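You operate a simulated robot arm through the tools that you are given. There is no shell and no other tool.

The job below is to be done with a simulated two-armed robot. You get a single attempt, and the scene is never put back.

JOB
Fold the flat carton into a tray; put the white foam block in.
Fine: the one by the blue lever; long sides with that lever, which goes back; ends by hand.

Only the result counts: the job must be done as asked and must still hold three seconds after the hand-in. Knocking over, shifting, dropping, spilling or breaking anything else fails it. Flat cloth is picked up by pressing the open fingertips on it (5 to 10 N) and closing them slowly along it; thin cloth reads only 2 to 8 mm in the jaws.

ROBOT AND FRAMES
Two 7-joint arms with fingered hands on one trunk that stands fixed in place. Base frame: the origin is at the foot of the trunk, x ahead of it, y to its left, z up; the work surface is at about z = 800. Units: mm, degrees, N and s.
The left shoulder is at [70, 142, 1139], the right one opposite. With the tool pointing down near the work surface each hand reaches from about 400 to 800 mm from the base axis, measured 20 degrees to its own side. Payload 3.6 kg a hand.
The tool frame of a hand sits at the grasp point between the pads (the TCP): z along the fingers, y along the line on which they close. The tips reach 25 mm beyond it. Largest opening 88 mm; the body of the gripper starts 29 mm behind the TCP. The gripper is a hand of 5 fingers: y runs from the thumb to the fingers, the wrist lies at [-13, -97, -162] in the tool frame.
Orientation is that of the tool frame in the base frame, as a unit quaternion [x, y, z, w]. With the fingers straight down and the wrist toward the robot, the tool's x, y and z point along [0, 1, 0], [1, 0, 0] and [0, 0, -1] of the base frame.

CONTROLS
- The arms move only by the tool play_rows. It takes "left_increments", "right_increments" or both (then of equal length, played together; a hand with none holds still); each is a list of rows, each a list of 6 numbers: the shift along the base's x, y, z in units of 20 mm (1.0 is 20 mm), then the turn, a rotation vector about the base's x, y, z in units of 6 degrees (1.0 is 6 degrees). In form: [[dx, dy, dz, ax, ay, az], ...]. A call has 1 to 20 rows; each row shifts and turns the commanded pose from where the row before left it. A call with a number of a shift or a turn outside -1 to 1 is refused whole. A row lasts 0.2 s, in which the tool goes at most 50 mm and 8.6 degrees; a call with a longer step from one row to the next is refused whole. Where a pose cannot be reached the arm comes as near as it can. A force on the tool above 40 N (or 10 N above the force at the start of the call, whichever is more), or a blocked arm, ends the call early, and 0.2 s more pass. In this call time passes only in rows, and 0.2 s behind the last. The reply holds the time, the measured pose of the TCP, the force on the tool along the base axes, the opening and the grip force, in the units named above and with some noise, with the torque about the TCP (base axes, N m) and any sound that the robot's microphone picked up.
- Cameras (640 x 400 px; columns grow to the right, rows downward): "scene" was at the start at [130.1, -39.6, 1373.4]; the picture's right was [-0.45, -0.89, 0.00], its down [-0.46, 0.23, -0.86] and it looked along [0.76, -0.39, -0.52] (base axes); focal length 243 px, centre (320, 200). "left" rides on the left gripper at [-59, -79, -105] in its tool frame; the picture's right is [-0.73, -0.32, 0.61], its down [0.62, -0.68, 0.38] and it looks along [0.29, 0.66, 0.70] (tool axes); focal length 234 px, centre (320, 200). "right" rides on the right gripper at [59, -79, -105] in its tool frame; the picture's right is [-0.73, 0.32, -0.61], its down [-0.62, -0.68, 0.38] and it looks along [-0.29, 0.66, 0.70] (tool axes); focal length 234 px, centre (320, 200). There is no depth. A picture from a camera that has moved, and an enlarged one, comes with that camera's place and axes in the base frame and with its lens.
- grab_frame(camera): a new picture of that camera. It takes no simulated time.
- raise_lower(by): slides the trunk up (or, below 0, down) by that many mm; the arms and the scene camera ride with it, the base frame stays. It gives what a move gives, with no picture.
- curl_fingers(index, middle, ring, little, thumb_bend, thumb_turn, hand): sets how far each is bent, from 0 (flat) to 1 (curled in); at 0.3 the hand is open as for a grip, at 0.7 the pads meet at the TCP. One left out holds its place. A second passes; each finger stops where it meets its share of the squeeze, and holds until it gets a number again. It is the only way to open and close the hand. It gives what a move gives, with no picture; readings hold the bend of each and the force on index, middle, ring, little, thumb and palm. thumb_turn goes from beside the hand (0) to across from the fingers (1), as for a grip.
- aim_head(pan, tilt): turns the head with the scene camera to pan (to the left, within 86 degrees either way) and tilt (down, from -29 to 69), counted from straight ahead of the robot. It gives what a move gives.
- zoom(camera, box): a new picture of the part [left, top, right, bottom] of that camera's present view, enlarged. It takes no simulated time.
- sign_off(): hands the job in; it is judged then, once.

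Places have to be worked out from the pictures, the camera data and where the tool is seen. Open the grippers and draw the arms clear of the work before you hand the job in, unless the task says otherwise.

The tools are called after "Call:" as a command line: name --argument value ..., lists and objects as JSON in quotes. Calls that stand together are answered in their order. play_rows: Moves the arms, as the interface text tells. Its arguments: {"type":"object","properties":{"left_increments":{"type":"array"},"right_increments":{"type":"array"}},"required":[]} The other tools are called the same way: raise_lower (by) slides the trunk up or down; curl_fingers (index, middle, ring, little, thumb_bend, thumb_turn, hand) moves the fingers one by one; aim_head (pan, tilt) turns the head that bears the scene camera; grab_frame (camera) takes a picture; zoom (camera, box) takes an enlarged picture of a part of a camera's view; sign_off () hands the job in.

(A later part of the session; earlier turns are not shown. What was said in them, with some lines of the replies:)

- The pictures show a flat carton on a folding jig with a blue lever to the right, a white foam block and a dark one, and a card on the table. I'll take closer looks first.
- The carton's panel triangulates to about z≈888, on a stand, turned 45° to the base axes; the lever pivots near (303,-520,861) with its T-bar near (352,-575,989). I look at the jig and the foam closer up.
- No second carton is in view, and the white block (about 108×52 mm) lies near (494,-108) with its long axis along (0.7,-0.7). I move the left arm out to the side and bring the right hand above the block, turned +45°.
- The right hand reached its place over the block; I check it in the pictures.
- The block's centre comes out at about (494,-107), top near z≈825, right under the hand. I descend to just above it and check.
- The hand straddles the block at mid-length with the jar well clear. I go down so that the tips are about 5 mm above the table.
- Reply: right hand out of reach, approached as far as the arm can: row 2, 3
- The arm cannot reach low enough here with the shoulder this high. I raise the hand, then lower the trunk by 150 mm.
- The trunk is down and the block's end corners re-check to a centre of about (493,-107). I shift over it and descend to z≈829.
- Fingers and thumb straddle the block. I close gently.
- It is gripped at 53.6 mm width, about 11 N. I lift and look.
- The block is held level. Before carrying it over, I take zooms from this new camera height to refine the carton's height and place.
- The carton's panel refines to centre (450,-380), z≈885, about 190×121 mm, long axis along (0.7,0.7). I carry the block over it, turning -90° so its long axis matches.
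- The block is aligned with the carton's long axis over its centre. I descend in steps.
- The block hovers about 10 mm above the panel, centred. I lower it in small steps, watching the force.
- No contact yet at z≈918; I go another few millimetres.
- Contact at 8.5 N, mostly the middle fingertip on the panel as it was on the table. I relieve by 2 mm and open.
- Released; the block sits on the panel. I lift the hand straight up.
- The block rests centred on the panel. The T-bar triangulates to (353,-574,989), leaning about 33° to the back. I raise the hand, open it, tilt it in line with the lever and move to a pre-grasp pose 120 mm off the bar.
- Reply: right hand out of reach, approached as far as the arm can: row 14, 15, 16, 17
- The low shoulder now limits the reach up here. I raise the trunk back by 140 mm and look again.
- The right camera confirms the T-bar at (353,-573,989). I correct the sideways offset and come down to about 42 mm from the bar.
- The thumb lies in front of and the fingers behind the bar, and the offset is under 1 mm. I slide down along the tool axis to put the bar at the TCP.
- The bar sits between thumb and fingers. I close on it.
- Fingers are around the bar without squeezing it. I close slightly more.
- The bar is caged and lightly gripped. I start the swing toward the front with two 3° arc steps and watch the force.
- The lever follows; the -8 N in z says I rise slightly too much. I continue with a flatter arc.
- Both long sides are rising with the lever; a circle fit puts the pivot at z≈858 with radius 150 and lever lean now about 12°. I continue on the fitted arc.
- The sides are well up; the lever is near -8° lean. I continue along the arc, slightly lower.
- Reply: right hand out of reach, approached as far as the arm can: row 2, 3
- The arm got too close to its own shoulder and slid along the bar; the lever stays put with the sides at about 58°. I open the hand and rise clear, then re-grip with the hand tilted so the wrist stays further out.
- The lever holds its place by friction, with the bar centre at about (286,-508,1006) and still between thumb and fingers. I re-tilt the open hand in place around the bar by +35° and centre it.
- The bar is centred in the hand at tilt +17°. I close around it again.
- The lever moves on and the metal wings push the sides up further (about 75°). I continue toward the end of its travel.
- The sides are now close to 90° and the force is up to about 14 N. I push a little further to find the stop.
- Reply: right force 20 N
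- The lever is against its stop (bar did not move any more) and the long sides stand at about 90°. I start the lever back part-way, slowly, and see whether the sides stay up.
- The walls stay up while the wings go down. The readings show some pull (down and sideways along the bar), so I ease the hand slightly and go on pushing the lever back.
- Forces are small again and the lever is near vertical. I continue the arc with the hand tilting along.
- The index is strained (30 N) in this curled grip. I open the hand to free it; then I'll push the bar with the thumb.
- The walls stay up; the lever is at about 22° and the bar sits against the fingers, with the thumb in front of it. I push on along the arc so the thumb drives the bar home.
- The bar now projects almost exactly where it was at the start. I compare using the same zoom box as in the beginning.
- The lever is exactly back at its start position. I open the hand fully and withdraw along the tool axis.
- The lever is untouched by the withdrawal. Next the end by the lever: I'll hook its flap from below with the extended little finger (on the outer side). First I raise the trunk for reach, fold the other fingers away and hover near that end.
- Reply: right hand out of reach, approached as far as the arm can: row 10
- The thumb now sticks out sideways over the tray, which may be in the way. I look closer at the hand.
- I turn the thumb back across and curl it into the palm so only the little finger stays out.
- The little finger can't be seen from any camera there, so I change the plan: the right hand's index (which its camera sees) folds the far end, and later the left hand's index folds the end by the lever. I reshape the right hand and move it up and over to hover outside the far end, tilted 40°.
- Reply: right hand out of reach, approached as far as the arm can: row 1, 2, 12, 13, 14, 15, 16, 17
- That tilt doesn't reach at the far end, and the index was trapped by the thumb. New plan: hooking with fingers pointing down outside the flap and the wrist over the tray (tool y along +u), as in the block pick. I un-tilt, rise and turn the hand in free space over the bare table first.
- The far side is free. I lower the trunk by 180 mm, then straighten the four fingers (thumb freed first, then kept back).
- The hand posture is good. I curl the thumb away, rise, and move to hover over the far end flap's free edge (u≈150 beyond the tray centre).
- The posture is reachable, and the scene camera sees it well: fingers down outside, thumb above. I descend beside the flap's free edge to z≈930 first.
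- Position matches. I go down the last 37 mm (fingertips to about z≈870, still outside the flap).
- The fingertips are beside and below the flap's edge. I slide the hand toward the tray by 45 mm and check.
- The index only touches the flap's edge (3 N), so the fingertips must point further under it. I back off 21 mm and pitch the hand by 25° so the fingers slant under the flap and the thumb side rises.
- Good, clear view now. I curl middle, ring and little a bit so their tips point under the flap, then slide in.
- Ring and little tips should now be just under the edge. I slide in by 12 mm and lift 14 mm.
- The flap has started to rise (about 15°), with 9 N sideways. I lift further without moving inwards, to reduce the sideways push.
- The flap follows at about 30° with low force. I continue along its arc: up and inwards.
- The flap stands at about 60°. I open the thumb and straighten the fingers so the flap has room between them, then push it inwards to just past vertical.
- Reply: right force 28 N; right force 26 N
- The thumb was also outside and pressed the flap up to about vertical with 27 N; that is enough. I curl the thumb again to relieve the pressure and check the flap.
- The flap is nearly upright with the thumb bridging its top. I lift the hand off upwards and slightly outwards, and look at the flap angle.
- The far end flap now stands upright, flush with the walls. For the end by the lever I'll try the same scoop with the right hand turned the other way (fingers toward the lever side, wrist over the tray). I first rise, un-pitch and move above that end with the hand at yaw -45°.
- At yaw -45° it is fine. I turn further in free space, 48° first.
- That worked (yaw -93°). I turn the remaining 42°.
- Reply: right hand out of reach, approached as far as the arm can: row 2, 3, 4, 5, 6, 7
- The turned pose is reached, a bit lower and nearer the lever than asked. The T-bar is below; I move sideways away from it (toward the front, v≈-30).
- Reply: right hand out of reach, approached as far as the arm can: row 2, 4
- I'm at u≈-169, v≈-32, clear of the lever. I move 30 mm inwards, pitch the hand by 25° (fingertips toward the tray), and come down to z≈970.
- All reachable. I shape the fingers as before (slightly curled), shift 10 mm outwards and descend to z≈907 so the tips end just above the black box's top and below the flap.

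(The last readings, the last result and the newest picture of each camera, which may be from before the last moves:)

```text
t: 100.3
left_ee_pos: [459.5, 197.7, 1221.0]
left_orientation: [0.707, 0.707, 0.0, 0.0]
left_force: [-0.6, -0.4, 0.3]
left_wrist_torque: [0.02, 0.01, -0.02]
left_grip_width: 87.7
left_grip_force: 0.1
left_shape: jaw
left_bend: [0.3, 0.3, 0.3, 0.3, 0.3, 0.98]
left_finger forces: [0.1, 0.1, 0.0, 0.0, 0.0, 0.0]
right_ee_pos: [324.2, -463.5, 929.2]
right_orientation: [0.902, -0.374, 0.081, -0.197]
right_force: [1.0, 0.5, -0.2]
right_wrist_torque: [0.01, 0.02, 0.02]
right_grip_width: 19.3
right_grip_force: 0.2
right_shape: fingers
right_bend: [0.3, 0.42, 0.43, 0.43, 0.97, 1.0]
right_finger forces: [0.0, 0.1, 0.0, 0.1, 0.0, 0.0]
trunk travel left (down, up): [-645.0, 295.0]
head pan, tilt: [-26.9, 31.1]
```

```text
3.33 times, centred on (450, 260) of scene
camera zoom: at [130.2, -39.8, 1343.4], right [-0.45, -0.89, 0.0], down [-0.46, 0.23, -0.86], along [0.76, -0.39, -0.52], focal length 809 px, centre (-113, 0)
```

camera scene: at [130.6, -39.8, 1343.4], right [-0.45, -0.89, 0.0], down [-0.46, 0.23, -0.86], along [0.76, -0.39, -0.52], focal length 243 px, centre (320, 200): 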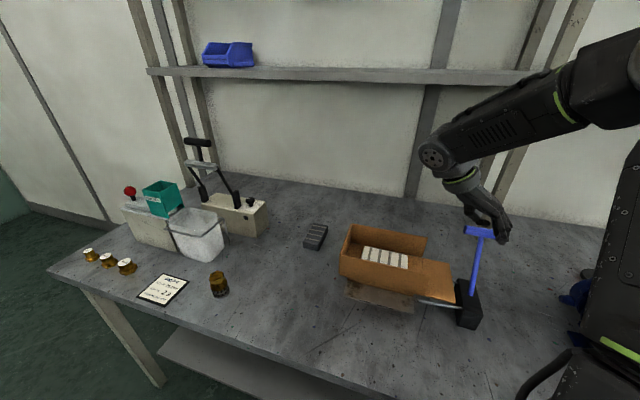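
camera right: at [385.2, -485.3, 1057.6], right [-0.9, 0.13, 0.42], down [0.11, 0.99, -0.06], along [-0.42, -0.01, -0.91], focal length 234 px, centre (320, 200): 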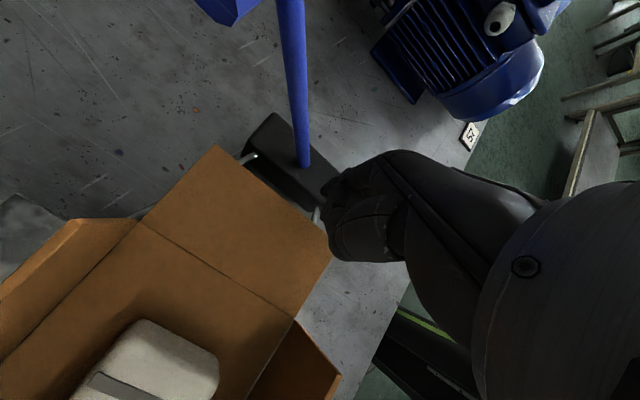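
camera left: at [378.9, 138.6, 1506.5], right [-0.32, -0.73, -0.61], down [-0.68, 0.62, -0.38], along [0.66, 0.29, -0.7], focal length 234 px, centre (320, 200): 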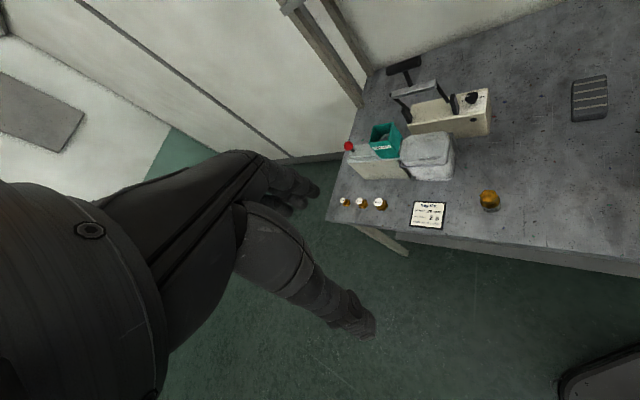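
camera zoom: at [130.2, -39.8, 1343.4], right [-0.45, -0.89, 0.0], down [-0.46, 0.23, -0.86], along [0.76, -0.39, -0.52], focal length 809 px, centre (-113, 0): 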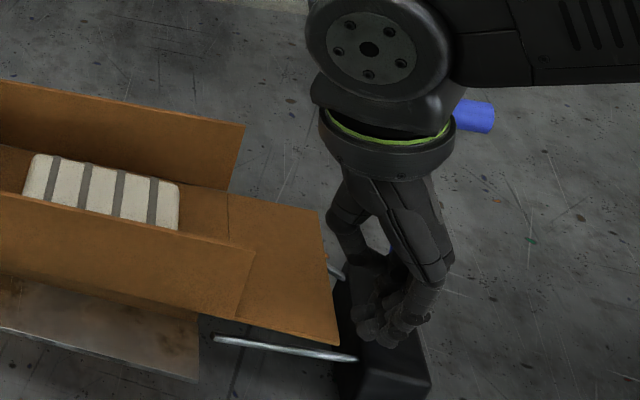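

Fingers are just outside the free edge, and rods and box top lie at about z≈860. I descend 21 mm more.

Call:
play_rows --right_increments '[[0, 0, -0.4, 0, 0, 0], [0, 0, -0.4, 0, 0, 0], [0, 0, -0.3, 0, 0, 0]]'

Call:
zoom --camera "right" --box '[180, 120, 420, 320]'

Call:
zoom --camera "scene" --box '[390, 200, 510, 320]'

```text
t: 101.1
left_ee_pos: [458.5, 197.1, 1221.4]
left_orientation: [0.707, 0.707, 0.0, 0.0]
left_force: [0.1, -0.2, 0.7]
left_wrist_torque: [-0.03, -0.01, -0.01]
left_grip_width: 87.8
left_grip_force: 0.0
left_shape: jaw
left_bend: [0.3, 0.3, 0.3, 0.3, 0.3, 0.98]
left_finger forces: [0.0, 0.0, 0.1, 0.0, 0.1, 0.0]
right_ee_pos: [322.5, -462.9, 907.9]
right_orientation: [0.902, -0.375, 0.081, -0.198]
right_force: [0.2, 0.4, 0.9]
right_wrist_torque: [0.0, 0.02, -0.01]
right_grip_width: 19.3
right_grip_force: 0.0
right_shape: fingers
right_bend: [0.3, 0.42, 0.43, 0.43, 0.97, 1.0]
right_finger forces: [0.0, 0.1, 0.0, 0.0, 0.1, 0.1]
trunk travel left (down, up): [-645.0, 295.0]
head pan, tilt: [-26.9, 31.1]
```

```text
2.00 times, centred on (300, 220) of right
camera zoom: at [384.4, -485.5, 1035.4], right [-0.9, 0.13, 0.42], down [0.11, 0.99, -0.06], along [-0.42, -0.01, -0.91], focal length 468 px, centre (360, 160)
```

zoom: 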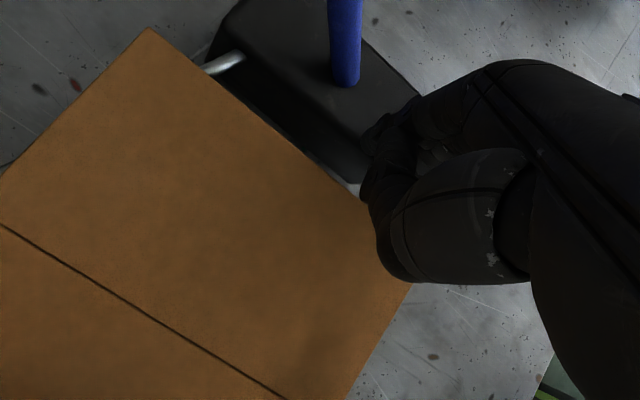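

```text
3.33 times, centred on (450, 260) of scene
camera zoom: at [130.1, -39.6, 1343.4], right [-0.45, -0.89, 0.0], down [-0.46, 0.23, -0.86], along [0.76, -0.39, -0.52], focal length 809 px, centre (-113, 0)
```

zoom: 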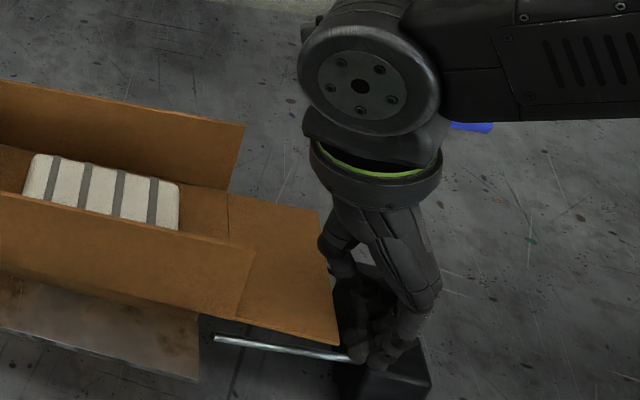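

No contact. I slide inwards 20 mm so the tips go under the flap.

Call:
play_rows --right_increments '[[0.25, 0.25, 0, 0, 0, 0], [0.25, 0.25, 0, 0, 0, 0], [0.2, 0.2, 0, 0, 0, 0]]'

Call:
zoom --camera "right" --box '[180, 120, 420, 320]'

Call:
zoom --camera "scene" --box '[390, 200, 510, 320]'

```text
t: 101.9
left_ee_pos: [458.4, 197.6, 1221.2]
left_orientation: [0.707, 0.707, -0.001, 0.0]
left_force: [0.3, 0.1, 0.5]
left_wrist_torque: [-0.01, 0.0, -0.01]
left_grip_width: 87.7
left_grip_force: 0.1
left_shape: jaw
left_bend: [0.3, 0.3, 0.3, 0.3, 0.3, 0.98]
left_finger forces: [0.1, 0.0, 0.0, 0.0, 0.0, 0.1]
right_ee_pos: [337.2, -449.5, 908.4]
right_orientation: [0.903, -0.374, 0.082, -0.197]
right_force: [-1.6, -0.8, 0.0]
right_wrist_torque: [-0.03, 0.04, 0.03]
right_grip_width: 19.4
right_grip_force: 0.9
right_shape: fingers
right_bend: [0.3, 0.42, 0.41, 0.43, 0.97, 1.0]
right_finger forces: [0.0, 0.0, 1.2, 0.0, 0.1, 0.0]
trunk travel left (down, up): [-645.0, 295.0]
head pan, tilt: [-26.9, 31.1]
```

```text
2.00 times, centred on (300, 220) of right
camera zoom: at [398.1, -472.0, 1036.1], right [-0.9, 0.13, 0.42], down [0.11, 0.99, -0.06], along [-0.42, -0.01, -0.91], focal length 468 px, centre (360, 160)
```

zoom: 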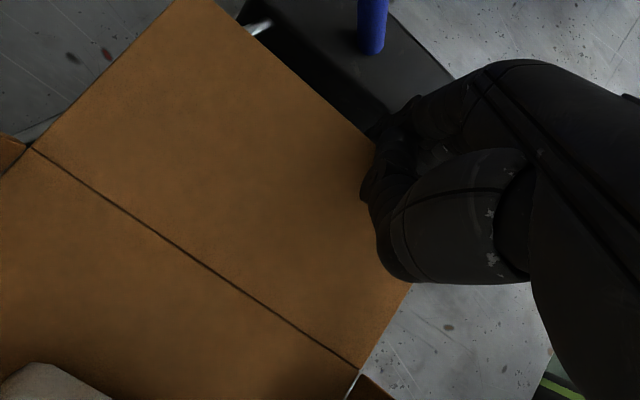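

```text
3.33 times, centred on (450, 260) of scene
camera zoom: at [129.8, -40.0, 1343.4], right [-0.45, -0.89, 0.0], down [-0.46, 0.23, -0.86], along [0.76, -0.39, -0.52], focal length 809 px, centre (-113, 0)
```

zoom: 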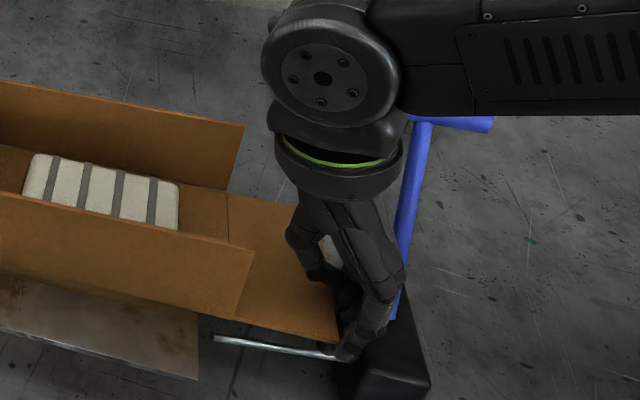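

The ring finger touches the flap edge lightly. I lift.

Call:
play_rows --right_increments '[[0.07, 0.07, 0.3, 0, 0, 0], [0, 0, 0.35, 0, 0, 0]]'

Call:
zoom --camera "scene" --box '[390, 200, 510, 320]'

Call:
zoom --camera "right" --box '[180, 120, 420, 320]'

```text
t: 102.5
left_ee_pos: [457.8, 197.7, 1220.6]
left_orientation: [0.707, 0.707, 0.0, 0.0]
left_force: [-0.6, 0.7, 0.5]
left_wrist_torque: [0.04, -0.01, -0.03]
left_grip_width: 87.7
left_grip_force: 0.1
left_shape: jaw
left_bend: [0.3, 0.3, 0.3, 0.3, 0.3, 0.98]
left_finger forces: [0.0, 0.0, 0.0, 0.0, 0.1, 0.1]
right_ee_pos: [338.9, -448.4, 920.9]
right_orientation: [0.902, -0.375, 0.081, -0.198]
right_force: [-2.0, -1.1, -0.4]
right_wrist_torque: [-0.06, 0.04, 0.03]
right_grip_width: 19.2
right_grip_force: 0.7
right_shape: fingers
right_bend: [0.3, 0.42, 0.4, 0.43, 0.97, 1.0]
right_finger forces: [0.1, 0.0, 1.8, 0.1, 0.0, 0.0]
trunk travel left (down, up): [-645.0, 295.0]
head pan, tilt: [-26.9, 31.1]
```

```text
3.33 times, centred on (450, 260) of scene
camera zoom: at [129.5, -39.7, 1343.5], right [-0.45, -0.89, 0.0], down [-0.46, 0.23, -0.86], along [0.76, -0.39, -0.52], focal length 809 px, centre (-113, 0)
```

zoom: 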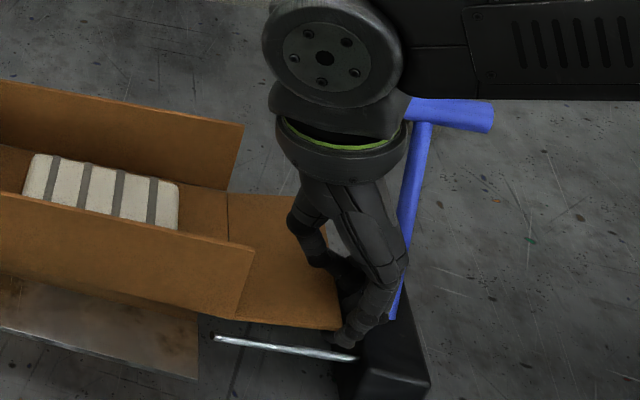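

```text
2.00 times, centred on (300, 220) of right
camera zoom: at [399.5, -470.3, 1048.7], right [-0.9, 0.13, 0.42], down [0.11, 0.99, -0.06], along [-0.42, -0.01, -0.91], focal length 468 px, centre (360, 160)
```

zoom: 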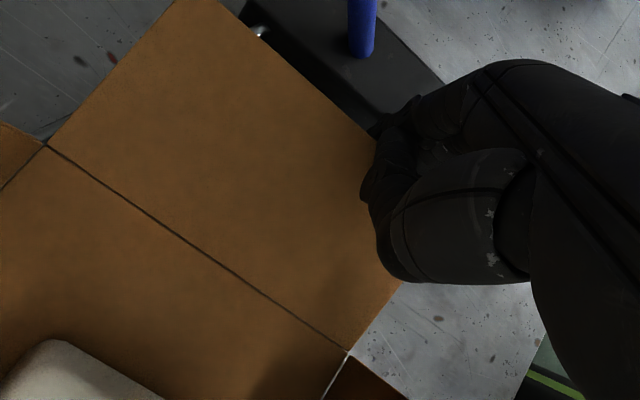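

The flap is rising. I continue upwards.

Call:
play_rows --right_increments '[[0.05, 0.05, 0.35, 0, 0, 0], [0.05, 0.05, 0.35, 0, 0, 0]]'

Call:
zoom --camera "scene" --box '[390, 200, 510, 320]'

```text
t: 103.1
left_ee_pos: [458.4, 196.9, 1220.6]
left_orientation: [0.707, 0.707, 0.001, 0.0]
left_force: [-0.3, 0.0, -0.5]
left_wrist_torque: [0.01, -0.04, -0.01]
left_grip_width: 87.6
left_grip_force: 0.2
left_shape: jaw
left_bend: [0.3, 0.3, 0.3, 0.3, 0.3, 0.98]
left_finger forces: [0.0, 0.1, 0.0, 0.0, 0.1, 0.0]
right_ee_pos: [340.1, -444.7, 933.6]
right_orientation: [0.902, -0.375, 0.081, -0.198]
right_force: [-1.3, 0.1, 0.3]
right_wrist_torque: [0.03, 0.03, 0.02]
right_grip_width: 19.3
right_grip_force: 0.6
right_shape: fingers
right_bend: [0.3, 0.42, 0.42, 0.43, 0.97, 1.0]
right_finger forces: [0.0, 0.0, 0.4, 0.1, 0.0, 0.1]
trunk travel left (down, up): [-645.0, 295.0]
head pan, tilt: [-26.9, 31.1]
```

```text
3.33 times, centred on (450, 260) of scene
camera zoom: at [129.8, -39.6, 1343.5], right [-0.45, -0.89, 0.0], down [-0.46, 0.23, -0.86], along [0.76, -0.39, -0.52], focal length 809 px, centre (-113, 0)
```

zoom: 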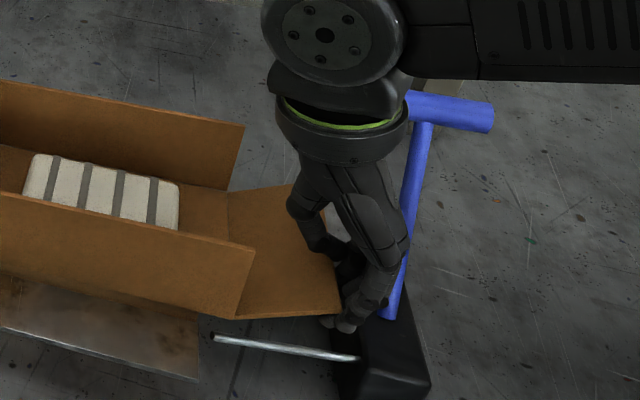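

It follows. I continue along the arc, up and inwards.

Call:
play_rows --right_increments '[[0.15, 0.15, 0.35, 0, 0, 0], [0.18, 0.18, 0.33, 0, 0, 0], [0.2, 0.2, 0.25, 0, 0, 0], [0.23, 0.23, 0.22, 0, 0, 0]]'

Call:
zoom --camera "scene" --box '[390, 200, 510, 320]'

Call:
grab_frame --camera "right"

```text
t: 104.1
left_ee_pos: [459.4, 197.9, 1220.2]
left_orientation: [0.707, 0.707, 0.0, 0.0]
left_force: [-1.1, -0.1, 1.0]
left_wrist_torque: [0.0, 0.01, 0.03]
left_grip_width: 87.6
left_grip_force: 0.1
left_shape: jaw
left_bend: [0.3, 0.3, 0.3, 0.3, 0.3, 0.98]
left_finger forces: [0.0, 0.0, 0.0, 0.0, 0.1, 0.0]
right_ee_pos: [357.6, -430.3, 957.7]
right_orientation: [0.902, -0.375, 0.081, -0.197]
right_force: [0.8, -0.4, 0.5]
right_wrist_torque: [-0.01, 0.0, -0.01]
right_grip_width: 19.1
right_grip_force: 0.1
right_shape: fingers
right_bend: [0.3, 0.42, 0.43, 0.43, 0.97, 1.0]
right_finger forces: [0.0, 0.1, 0.1, 0.0, 0.0, 0.1]
trunk travel left (down, up): [-645.0, 295.0]
head pan, tilt: [-26.9, 31.1]
```

```text
3.33 times, centred on (450, 260) of scene
camera zoom: at [130.3, -39.2, 1343.4], right [-0.45, -0.89, 0.0], down [-0.46, 0.23, -0.86], along [0.76, -0.39, -0.52], focal length 809 px, centre (-113, 0)
```

zoom: 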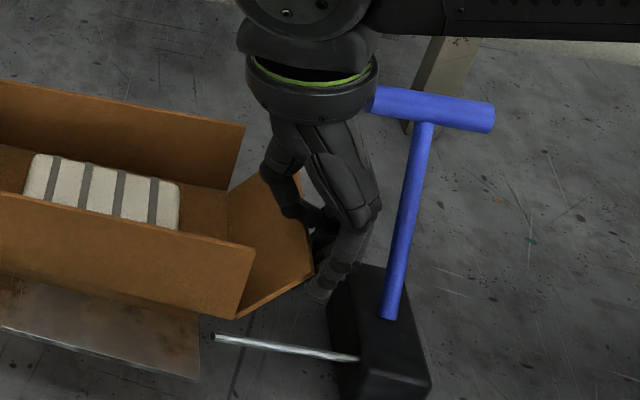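

```text
taken
camera right: at [417.5, -452.5, 1085.5], right [-0.9, 0.13, 0.42], down [0.11, 0.99, -0.06], along [-0.42, -0.01, -0.91], focal length 234 px, centre (320, 200)
```

right: 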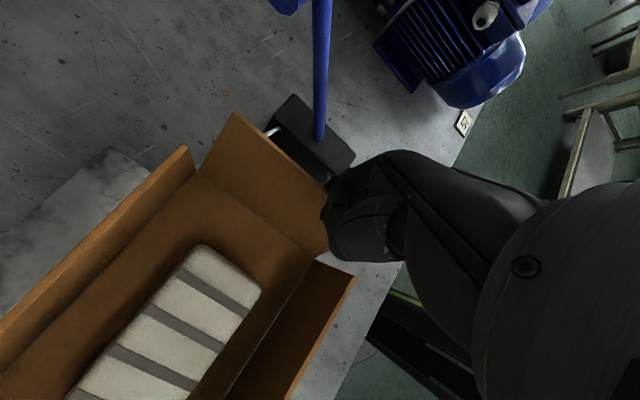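

The flap stands at about 55-60°. I straighten the fingers, rise 12 mm so the thumb clears the flap's top edge, and push inwards with the fingers.

Call:
curl_fingers --hand "right" --index 0.3 --middle 0.3 --ring 0.3 --little 0.3

Call:
play_rows --right_increments '[[0, 0, 0.6, 0, 0, 0], [0.3, 0.3, 0, 0, 0, 0], [0.3, 0.3, 0, 0, 0, 0], [0.3, 0.3, 0, 0, 0, 0]]'

Call:
zoom --camera "scene" --box '[380, 190, 500, 310]'

Call:
grab_frame --camera "right"

```text
t: 105.1
left_ee_pos: [458.2, 198.4, 1221.6]
left_orientation: [0.707, 0.707, -0.001, 0.0]
left_force: [0.0, -1.0, 0.2]
left_wrist_torque: [0.0, 0.0, -0.04]
left_grip_width: 87.7
left_grip_force: 0.0
left_shape: jaw
left_bend: [0.3, 0.3, 0.3, 0.3, 0.3, 0.98]
left_finger forces: [0.1, 0.0, 0.1, 0.0, 0.0, 0.0]
right_ee_pos: [355.1, -430.8, 957.3]
right_orientation: [0.903, -0.374, 0.08, -0.198]
right_force: [-0.7, -0.1, -0.3]
right_wrist_torque: [-0.02, 0.0, 0.01]
right_grip_width: 19.3
right_grip_force: 0.0
right_shape: fingers
right_bend: [0.3, 0.3, 0.3, 0.3, 0.97, 1.0]
right_finger forces: [0.0, 0.1, 0.0, 0.0, 0.0, 0.0]
trunk travel left (down, up): [-645.0, 295.0]
head pan, tilt: [-26.9, 31.1]
```

```text
t: 106.1
left_ee_pos: [458.0, 198.5, 1221.2]
left_orientation: [0.707, 0.707, 0.001, -0.001]
left_force: [0.0, 0.4, 0.4]
left_wrist_torque: [-0.01, -0.02, -0.01]
left_grip_width: 87.9
left_grip_force: 0.0
left_shape: jaw
left_bend: [0.3, 0.3, 0.3, 0.3, 0.3, 0.98]
left_finger forces: [0.0, 0.1, 0.0, 0.1, 0.0, 0.1]
right_ee_pos: [375.0, -413.0, 969.6]
right_orientation: [0.903, -0.375, 0.081, -0.196]
right_force: [0.1, -0.2, -0.4]
right_wrist_torque: [0.0, -0.01, -0.01]
right_grip_width: 19.4
right_grip_force: 0.0
right_shape: fingers
right_bend: [0.3, 0.3, 0.3, 0.3, 0.97, 1.0]
right_finger forces: [0.1, 0.0, 0.0, 0.0, 0.1, 0.1]
trunk travel left (down, up): [-645.0, 295.0]
head pan, tilt: [-26.9, 31.1]
```

```text
3.33 times, centred on (440, 250) of scene
camera zoom: at [130.3, -39.2, 1343.4], right [-0.45, -0.89, 0.0], down [-0.46, 0.23, -0.86], along [0.76, -0.39, -0.52], focal length 809 px, centre (-80, 33)
```

zoom: 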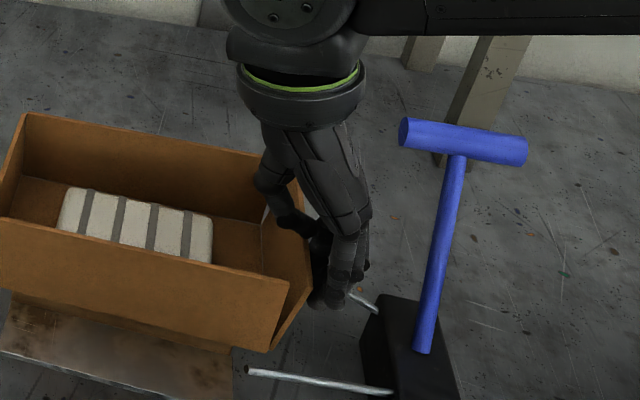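

```text
taken
camera right: at [435.7, -434.3, 1097.8], right [-0.9, 0.13, 0.42], down [0.11, 0.99, -0.06], along [-0.42, -0.01, -0.91], focal length 234 px, centre (320, 200)
```

right: 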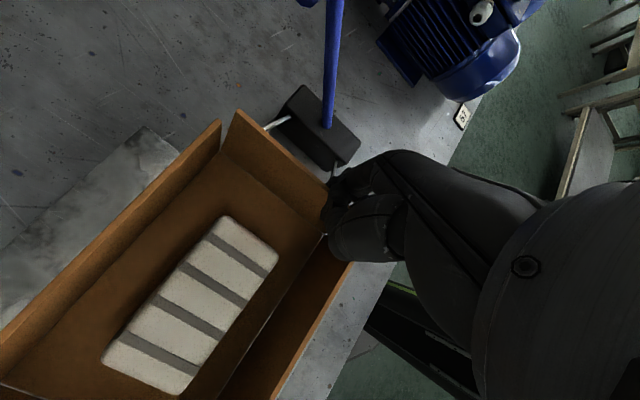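

The flap is at about 75° with hardly any force. I push further in small steps.

Call:
play_rows --right_increments '[[0.2, 0.2, 0, 0, 0, 0], [0.2, 0.2, 0, 0, 0, 0], [0.15, 0.15, 0, 0, 0, 0]]'

Call:
zoom --camera "scene" --box '[380, 190, 500, 310]'

Call:
grab_frame --camera "right"

```text
t: 106.9
left_ee_pos: [457.3, 197.5, 1223.0]
left_orientation: [0.707, 0.708, 0.0, 0.002]
left_force: [-0.3, 0.6, 0.2]
left_wrist_torque: [0.01, 0.02, -0.01]
left_grip_width: 87.7
left_grip_force: 0.1
left_shape: jaw
left_bend: [0.3, 0.3, 0.3, 0.3, 0.3, 0.98]
left_finger forces: [0.0, 0.1, 0.1, 0.1, 0.0, 0.1]
right_ee_pos: [382.6, -402.3, 969.3]
right_orientation: [0.902, -0.375, 0.081, -0.198]
right_force: [-4.5, -2.4, 0.2]
right_wrist_torque: [-0.1, 0.12, 0.02]
right_grip_width: 20.0
right_grip_force: 2.9
right_shape: fingers
right_bend: [0.28, 0.29, 0.29, 0.3, 0.97, 1.0]
right_finger forces: [2.6, 1.7, 0.8, 0.0, 0.1, 0.1]
trunk travel left (down, up): [-645.0, 295.0]
head pan, tilt: [-26.9, 31.1]
```

```text
3.33 times, centred on (440, 250) of scene
camera zoom: at [128.7, -40.6, 1343.5], right [-0.45, -0.89, 0.0], down [-0.46, 0.23, -0.86], along [0.76, -0.39, -0.52], focal length 809 px, centre (-80, 33)
```

zoom: 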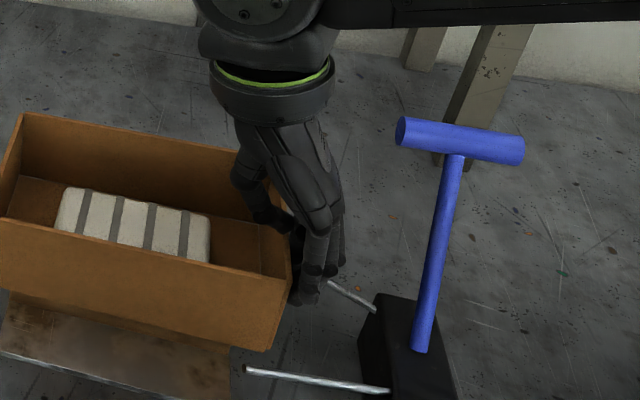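

```text
taken
camera right: at [444.6, -425.0, 1097.5], right [-0.9, 0.13, 0.42], down [0.11, 0.99, -0.06], along [-0.42, -0.01, -0.91], focal length 234 px, centre (320, 200)
```

right: 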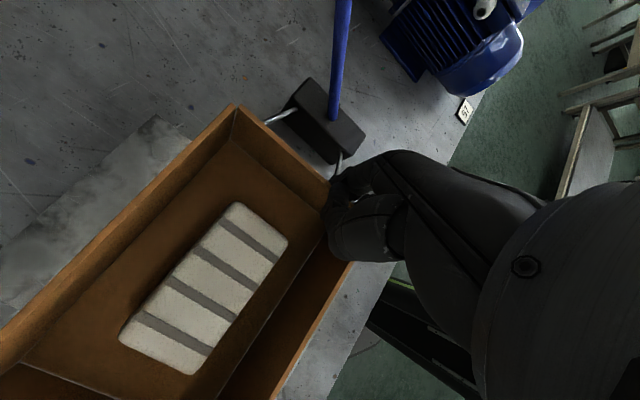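

The flap is almost vertical with 5 N on the fingers. I press a few millimetres more to set it.

Call:
play_rows --right_increments '[[0.12, 0.12, 0, 0, 0, 0], [0.12, 0.12, 0, 0, 0, 0]]'

Call:
zoom --camera "scene" --box '[320, 190, 500, 310]'

Call:
zoom --camera "right" --box '[120, 80, 400, 320]'

```text
t: 107.5
left_ee_pos: [455.3, 194.4, 1221.9]
left_orientation: [0.707, 0.707, 0.001, 0.0]
left_force: [-0.1, -0.4, 0.9]
left_wrist_torque: [0.02, 0.01, 0.02]
left_grip_width: 87.6
left_grip_force: 0.1
left_shape: jaw
left_bend: [0.3, 0.3, 0.3, 0.3, 0.3, 0.98]
left_finger forces: [0.1, 0.0, 0.0, 0.0, 0.0, 0.0]
right_ee_pos: [386.9, -399.6, 968.8]
right_orientation: [0.902, -0.374, 0.082, -0.199]
right_force: [-11.1, -10.3, 3.0]
right_wrist_torque: [-0.36, 0.4, 0.04]
right_grip_width: 22.2
right_grip_force: 7.9
right_shape: fingers
right_bend: [0.25, 0.28, 0.27, 0.3, 0.98, 1.0]
right_finger forces: [7.8, 4.3, 3.0, 0.0, 0.0, 0.0]
trunk travel left (down, up): [-645.0, 295.0]
head pan, tilt: [-26.9, 31.1]
```

```text
3.33 times, centred on (410, 250) of scene
camera zoom: at [126.8, -41.9, 1343.7], right [-0.45, -0.89, 0.0], down [-0.46, 0.24, -0.86], along [0.77, -0.39, -0.51], focal length 809 px, centre (20, 33)
```

zoom: 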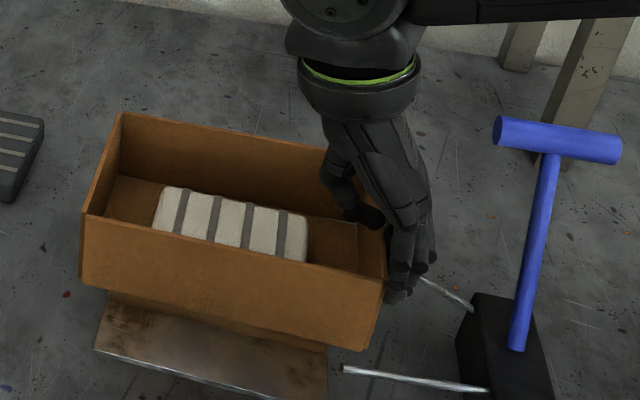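

```text
1.67 times, centred on (260, 200) of right
camera zoom: at [448.0, -421.7, 1097.8], right [-0.9, 0.13, 0.42], down [0.11, 0.99, -0.06], along [-0.42, -0.01, -0.91], focal length 390 px, centre (420, 200)
```

zoom: 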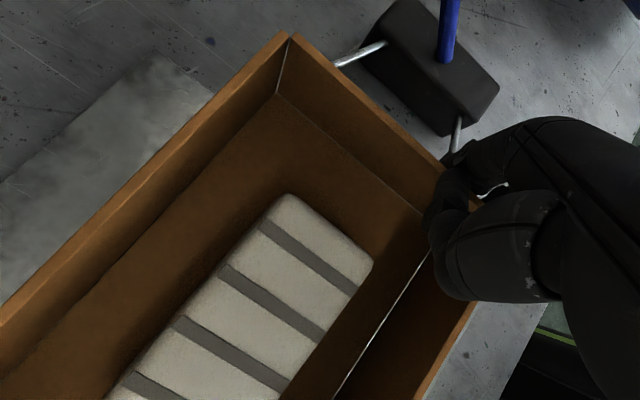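

About 15 N now and the flap no longer moves: it is upright. I back off 6 mm and lift straight off.

Call:
play_rows --right_increments '[[-0.2, -0.2, 0.1, 0, 0, 0], [-0.05, -0.05, 0.5, 0, 0, 0], [-0.05, -0.05, 0.6, 0, 0, 0], [-0.05, -0.05, 0.7, 0, 0, 0], [0, 0, 0.8, 0, 0, 0]]'

Call:
zoom --camera "scene" --box '[320, 190, 500, 310]'

Call:
grab_frame --camera "right"

```text
t: 108.7
left_ee_pos: [458.1, 198.7, 1221.2]
left_orientation: [0.707, 0.707, 0.0, 0.0]
left_force: [-0.2, 0.5, 0.5]
left_wrist_torque: [0.01, 0.01, 0.01]
left_grip_width: 87.5
left_grip_force: 0.1
left_shape: jaw
left_bend: [0.3, 0.3, 0.3, 0.3, 0.3, 0.98]
left_finger forces: [0.0, 0.0, 0.1, 0.0, 0.0, 0.0]
right_ee_pos: [382.9, -402.9, 1024.4]
right_orientation: [0.902, -0.374, 0.081, -0.198]
right_force: [0.3, 0.3, -0.6]
right_wrist_torque: [-0.04, 0.03, 0.04]
right_grip_width: 19.9
right_grip_force: 0.1
right_shape: fingers
right_bend: [0.29, 0.3, 0.3, 0.3, 0.97, 1.0]
right_finger forces: [0.0, 0.1, 0.0, 0.0, 0.1, 0.0]
trunk travel left (down, up): [-645.0, 295.0]
head pan, tilt: [-26.9, 31.1]
```

```text
3.33 times, centred on (410, 250) of scene
camera zoom: at [129.7, -39.0, 1343.5], right [-0.45, -0.89, 0.0], down [-0.46, 0.23, -0.86], along [0.76, -0.39, -0.52], focal length 809 px, centre (20, 33)
```

zoom: 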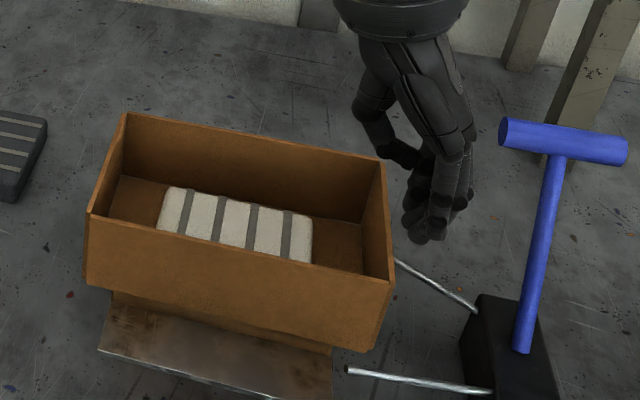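

```text
taken
camera right: at [443.8, -425.3, 1152.6], right [-0.9, 0.13, 0.42], down [0.11, 0.99, -0.06], along [-0.42, -0.01, -0.91], focal length 234 px, centre (320, 200)
```

right: 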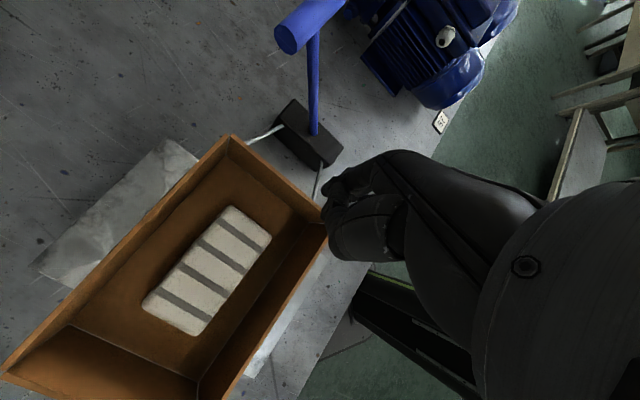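

The tray looks complete. I zoom in on the corners to judge the flap angles.

Call:
zoom --camera "scene" --box '[405, 220, 455, 300]'

Call:
zoom --camera "scene" --box '[335, 210, 385, 290]'

Call:
zoom --camera "right" --box '[0, 120, 340, 400]'

```text
5.00 times, centred on (430, 260) of scene
camera zoom: at [129.7, -39.0, 1343.5], right [-0.45, -0.89, 0.0], down [-0.46, 0.23, -0.86], along [0.76, -0.39, -0.52], focal length 1214 px, centre (-230, -100)
```

zoom: 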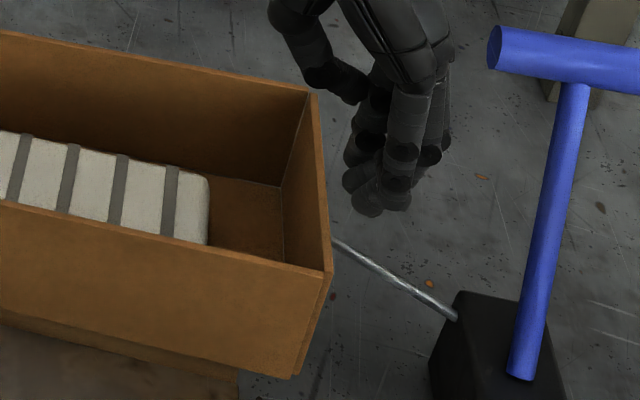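

```text
5.00 times, centred on (360, 250) of scene
camera zoom: at [129.7, -39.0, 1343.5], right [-0.45, -0.89, 0.0], down [-0.46, 0.23, -0.86], along [0.76, -0.39, -0.52], focal length 1214 px, centre (120, -50)
```

zoom: 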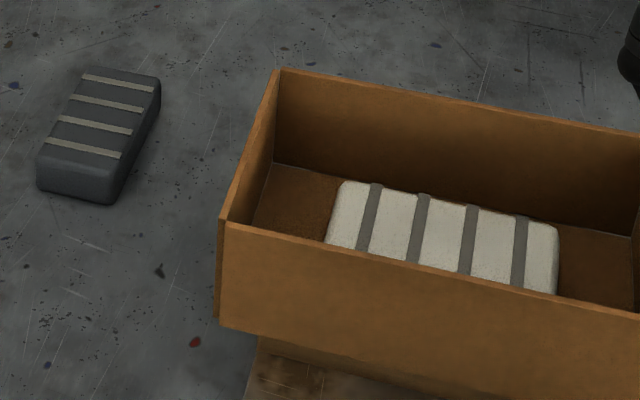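

```text
1.43 times, centred on (170, 260) of right
camera zoom: at [443.8, -425.3, 1152.6], right [-0.9, 0.13, 0.42], down [0.11, 0.99, -0.06], along [-0.42, -0.01, -0.91], focal length 334 px, centre (534, 114)
```

zoom: 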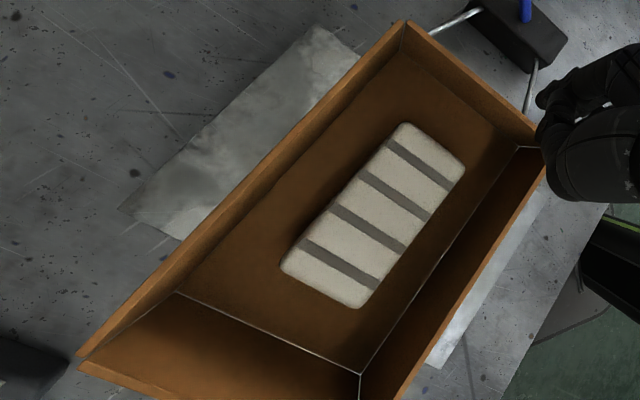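

All four corners are closed and the foam sits inside. I now withdraw the right arm: un-pitch, turn back, and rise step by step.

Call:
play_rows --right_increments '[[0, 0, 0.2, -0.737, 0.737, 0], [0, 0, 0.2, -0.737, 0.737, 0], [0, 0, 0.2, -0.737, 0.737, 0], [0, 0, 0.2, -0.737, 0.737, 0], [0, 0, 0.1, 0, 0, 1], [0, 0, 0.1, 0, 0, 1], [0, 0, 0.1, 0, 0, 1], [0, 0, 0.2, 0, 0, 1], [0, 0, 0.3, 0, 0, 1], [0, 0, 0.5, 0, 0, 1], [0, 0, 0.5, 0, 0, 1], [0, 0, 0.5, 0, 0, 1]]'

Call:
grab_frame --camera "scene"

```text
t: 111.3
left_ee_pos: [457.8, 197.8, 1222.4]
left_orientation: [0.707, 0.707, 0.0, 0.0]
left_force: [0.5, -0.5, 0.0]
left_wrist_torque: [-0.04, -0.03, -0.02]
left_grip_width: 88.0
left_grip_force: 0.1
left_shape: jaw
left_bend: [0.3, 0.3, 0.3, 0.3, 0.3, 0.98]
left_finger forces: [0.0, 0.0, 0.1, 0.0, 0.1, 0.0]
right_ee_pos: [362.6, -424.1, 1038.6]
right_orientation: [1.0, 0.025, -0.001, 0.003]
right_force: [-0.1, 0.4, -1.0]
right_wrist_torque: [0.03, 0.0, -0.01]
right_grip_width: 19.8
right_grip_force: 0.1
right_shape: fingers
right_bend: [0.29, 0.3, 0.3, 0.3, 0.97, 1.0]
right_finger forces: [0.0, 0.0, 0.0, 0.0, 0.0, 0.0]
right hand out of reach, approached as far as the arm can: row 3, 4
trunk travel left (down, up): [-645.0, 295.0]
head pan, tilt: [-26.9, 31.1]
```

```text
taken
camera scene: at [129.3, -39.8, 1343.5], right [-0.45, -0.89, 0.0], down [-0.46, 0.23, -0.86], along [0.76, -0.39, -0.52], focal length 243 px, centre (320, 200)
```

scene: 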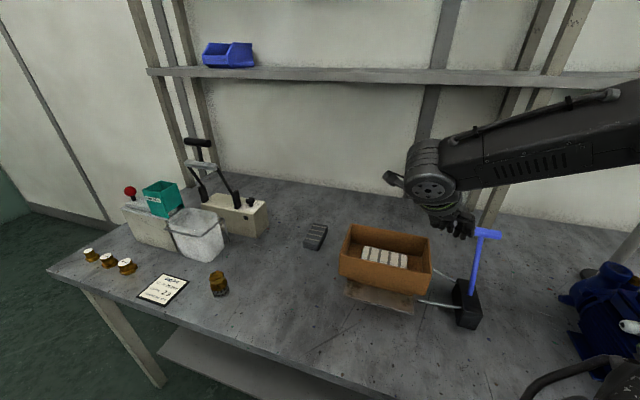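

Clear of tray and lever. I rise straight up while turning the hand back, then open it.

Call:
play_rows --right_increments '[[0, 0, 0.8, 0, 0, 0.5], [0, 0, 1, 0, 0, 0.8], [0, 0, 1, 0, 0, 0.8], [0, 0, 1, 0, 0, 0.8], [0, 0, 1, 0, 0, 1], [0, 0, 1, 0, 0, 1], [0, 0, 1, 0, 0, 1], [0, 0, 1, 0, 0, 1], [0, 0, 1, 0, 0, 1], [0, 0, 1, 0, 0, 1]]'

Call:
curl_fingers --hand "right" --index 0.3 --middle 0.3 --ring 0.3 --little 0.3 --thumb_bend 0.3

Call:
grab_frame --camera "scene"

Call:
grab_frame --camera "right"

```text
t: 113.5
left_ee_pos: [458.3, 198.6, 1220.1]
left_orientation: [0.707, 0.707, 0.0, 0.0]
left_force: [-0.1, 0.5, -0.1]
left_wrist_torque: [0.02, 0.03, 0.02]
left_grip_width: 87.9
left_grip_force: 0.0
left_shape: jaw
left_bend: [0.3, 0.3, 0.3, 0.3, 0.3, 0.98]
left_finger forces: [0.0, 0.0, 0.0, 0.0, 0.0, 0.1]
right_ee_pos: [364.4, -423.5, 1234.9]
right_orientation: [0.881, 0.474, 0.001, 0.003]
right_force: [-0.4, -0.3, 0.3]
right_wrist_torque: [-0.01, 0.0, 0.0]
right_grip_width: 19.8
right_grip_force: 0.0
right_shape: fingers
right_bend: [0.29, 0.3, 0.3, 0.3, 0.97, 1.0]
right_finger forces: [0.0, 0.0, 0.0, 0.0, 0.0, 0.0]
trunk travel left (down, up): [-645.0, 295.0]
head pan, tilt: [-26.9, 31.1]
```

```text
t: 114.5
left_ee_pos: [458.5, 197.9, 1221.3]
left_orientation: [0.706, 0.708, 0.0, 0.001]
left_force: [-0.5, -0.2, -0.7]
left_wrist_torque: [0.01, 0.0, 0.02]
left_grip_width: 87.7
left_grip_force: 0.1
left_shape: jaw
left_bend: [0.3, 0.3, 0.3, 0.3, 0.3, 0.98]
left_finger forces: [0.1, 0.1, 0.1, 0.0, 0.0, 0.0]
right_ee_pos: [364.5, -423.0, 1233.8]
right_orientation: [0.881, 0.473, 0.0, 0.003]
right_force: [0.0, 0.1, 0.5]
right_wrist_torque: [-0.04, 0.02, 0.03]
right_grip_width: 84.7
right_grip_force: 0.0
right_shape: fingers
right_bend: [0.3, 0.3, 0.3, 0.3, 0.3, 0.98]
right_finger forces: [0.0, 0.0, 0.1, 0.1, 0.1, 0.0]
trunk travel left (down, up): [-645.0, 295.0]
head pan, tilt: [-26.9, 31.1]
```

```text
taken
camera scene: at [130.0, -39.5, 1343.4], right [-0.45, -0.89, 0.0], down [-0.46, 0.23, -0.86], along [0.76, -0.39, -0.52], focal length 243 px, centre (320, 200)
```

scene: 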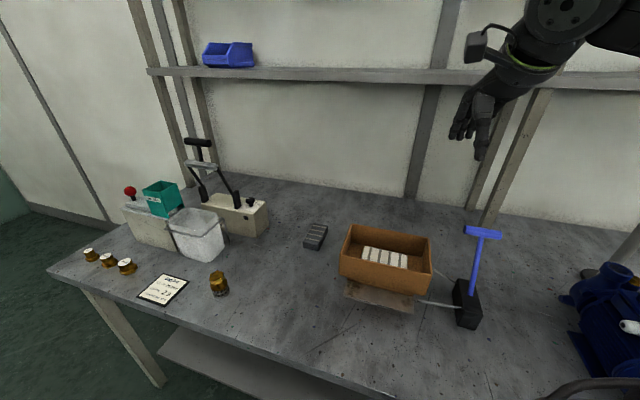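

```text
taken
camera right: at [329.8, -330.0, 1338.5], right [-0.14, -0.78, 0.61], down [-0.91, -0.14, -0.39], along [0.39, -0.61, -0.69], focal length 234 px, centre (320, 200)
```

right: 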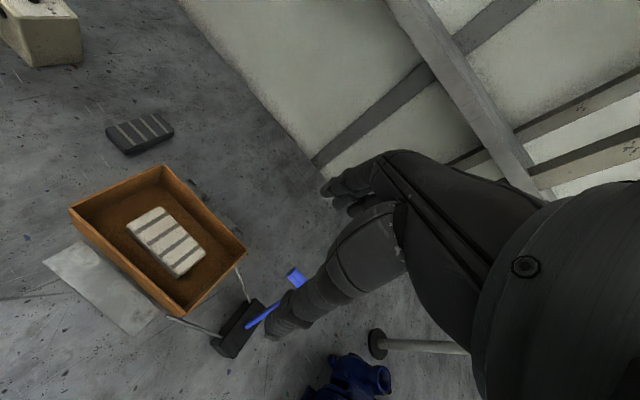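

The tray stands folded on all four sides with the white foam block inside. The lever projects exactly where it started, the other objects are undisturbed, and both hands are open and clear, so I hand the job in.

Call:
sign_off

```text
The job is handed in.
```

The carton by the blue lever is folded into a tray with the white foam block inside, and I've handed the job in. I haven't seen the verdict.

- **Long sides:** I folded both with the blue lever to its stop, at about 90°. The lever is back exactly where it started, and the sides stayed up when it returned.
- **Ends:** I folded both by hand, the far one first, then the one by the lever. In the last pictures both stand close to vertical and the corners look closed. The end by the lever may lean out by a few degrees.
- **Foam block:** I placed it on the flat carton before folding. It sits in the middle, lengthwise along the tray.
- **Everything else:** the jar, bins, card and dark foam block look unmoved. Both hands are open and raised clear of the tray.
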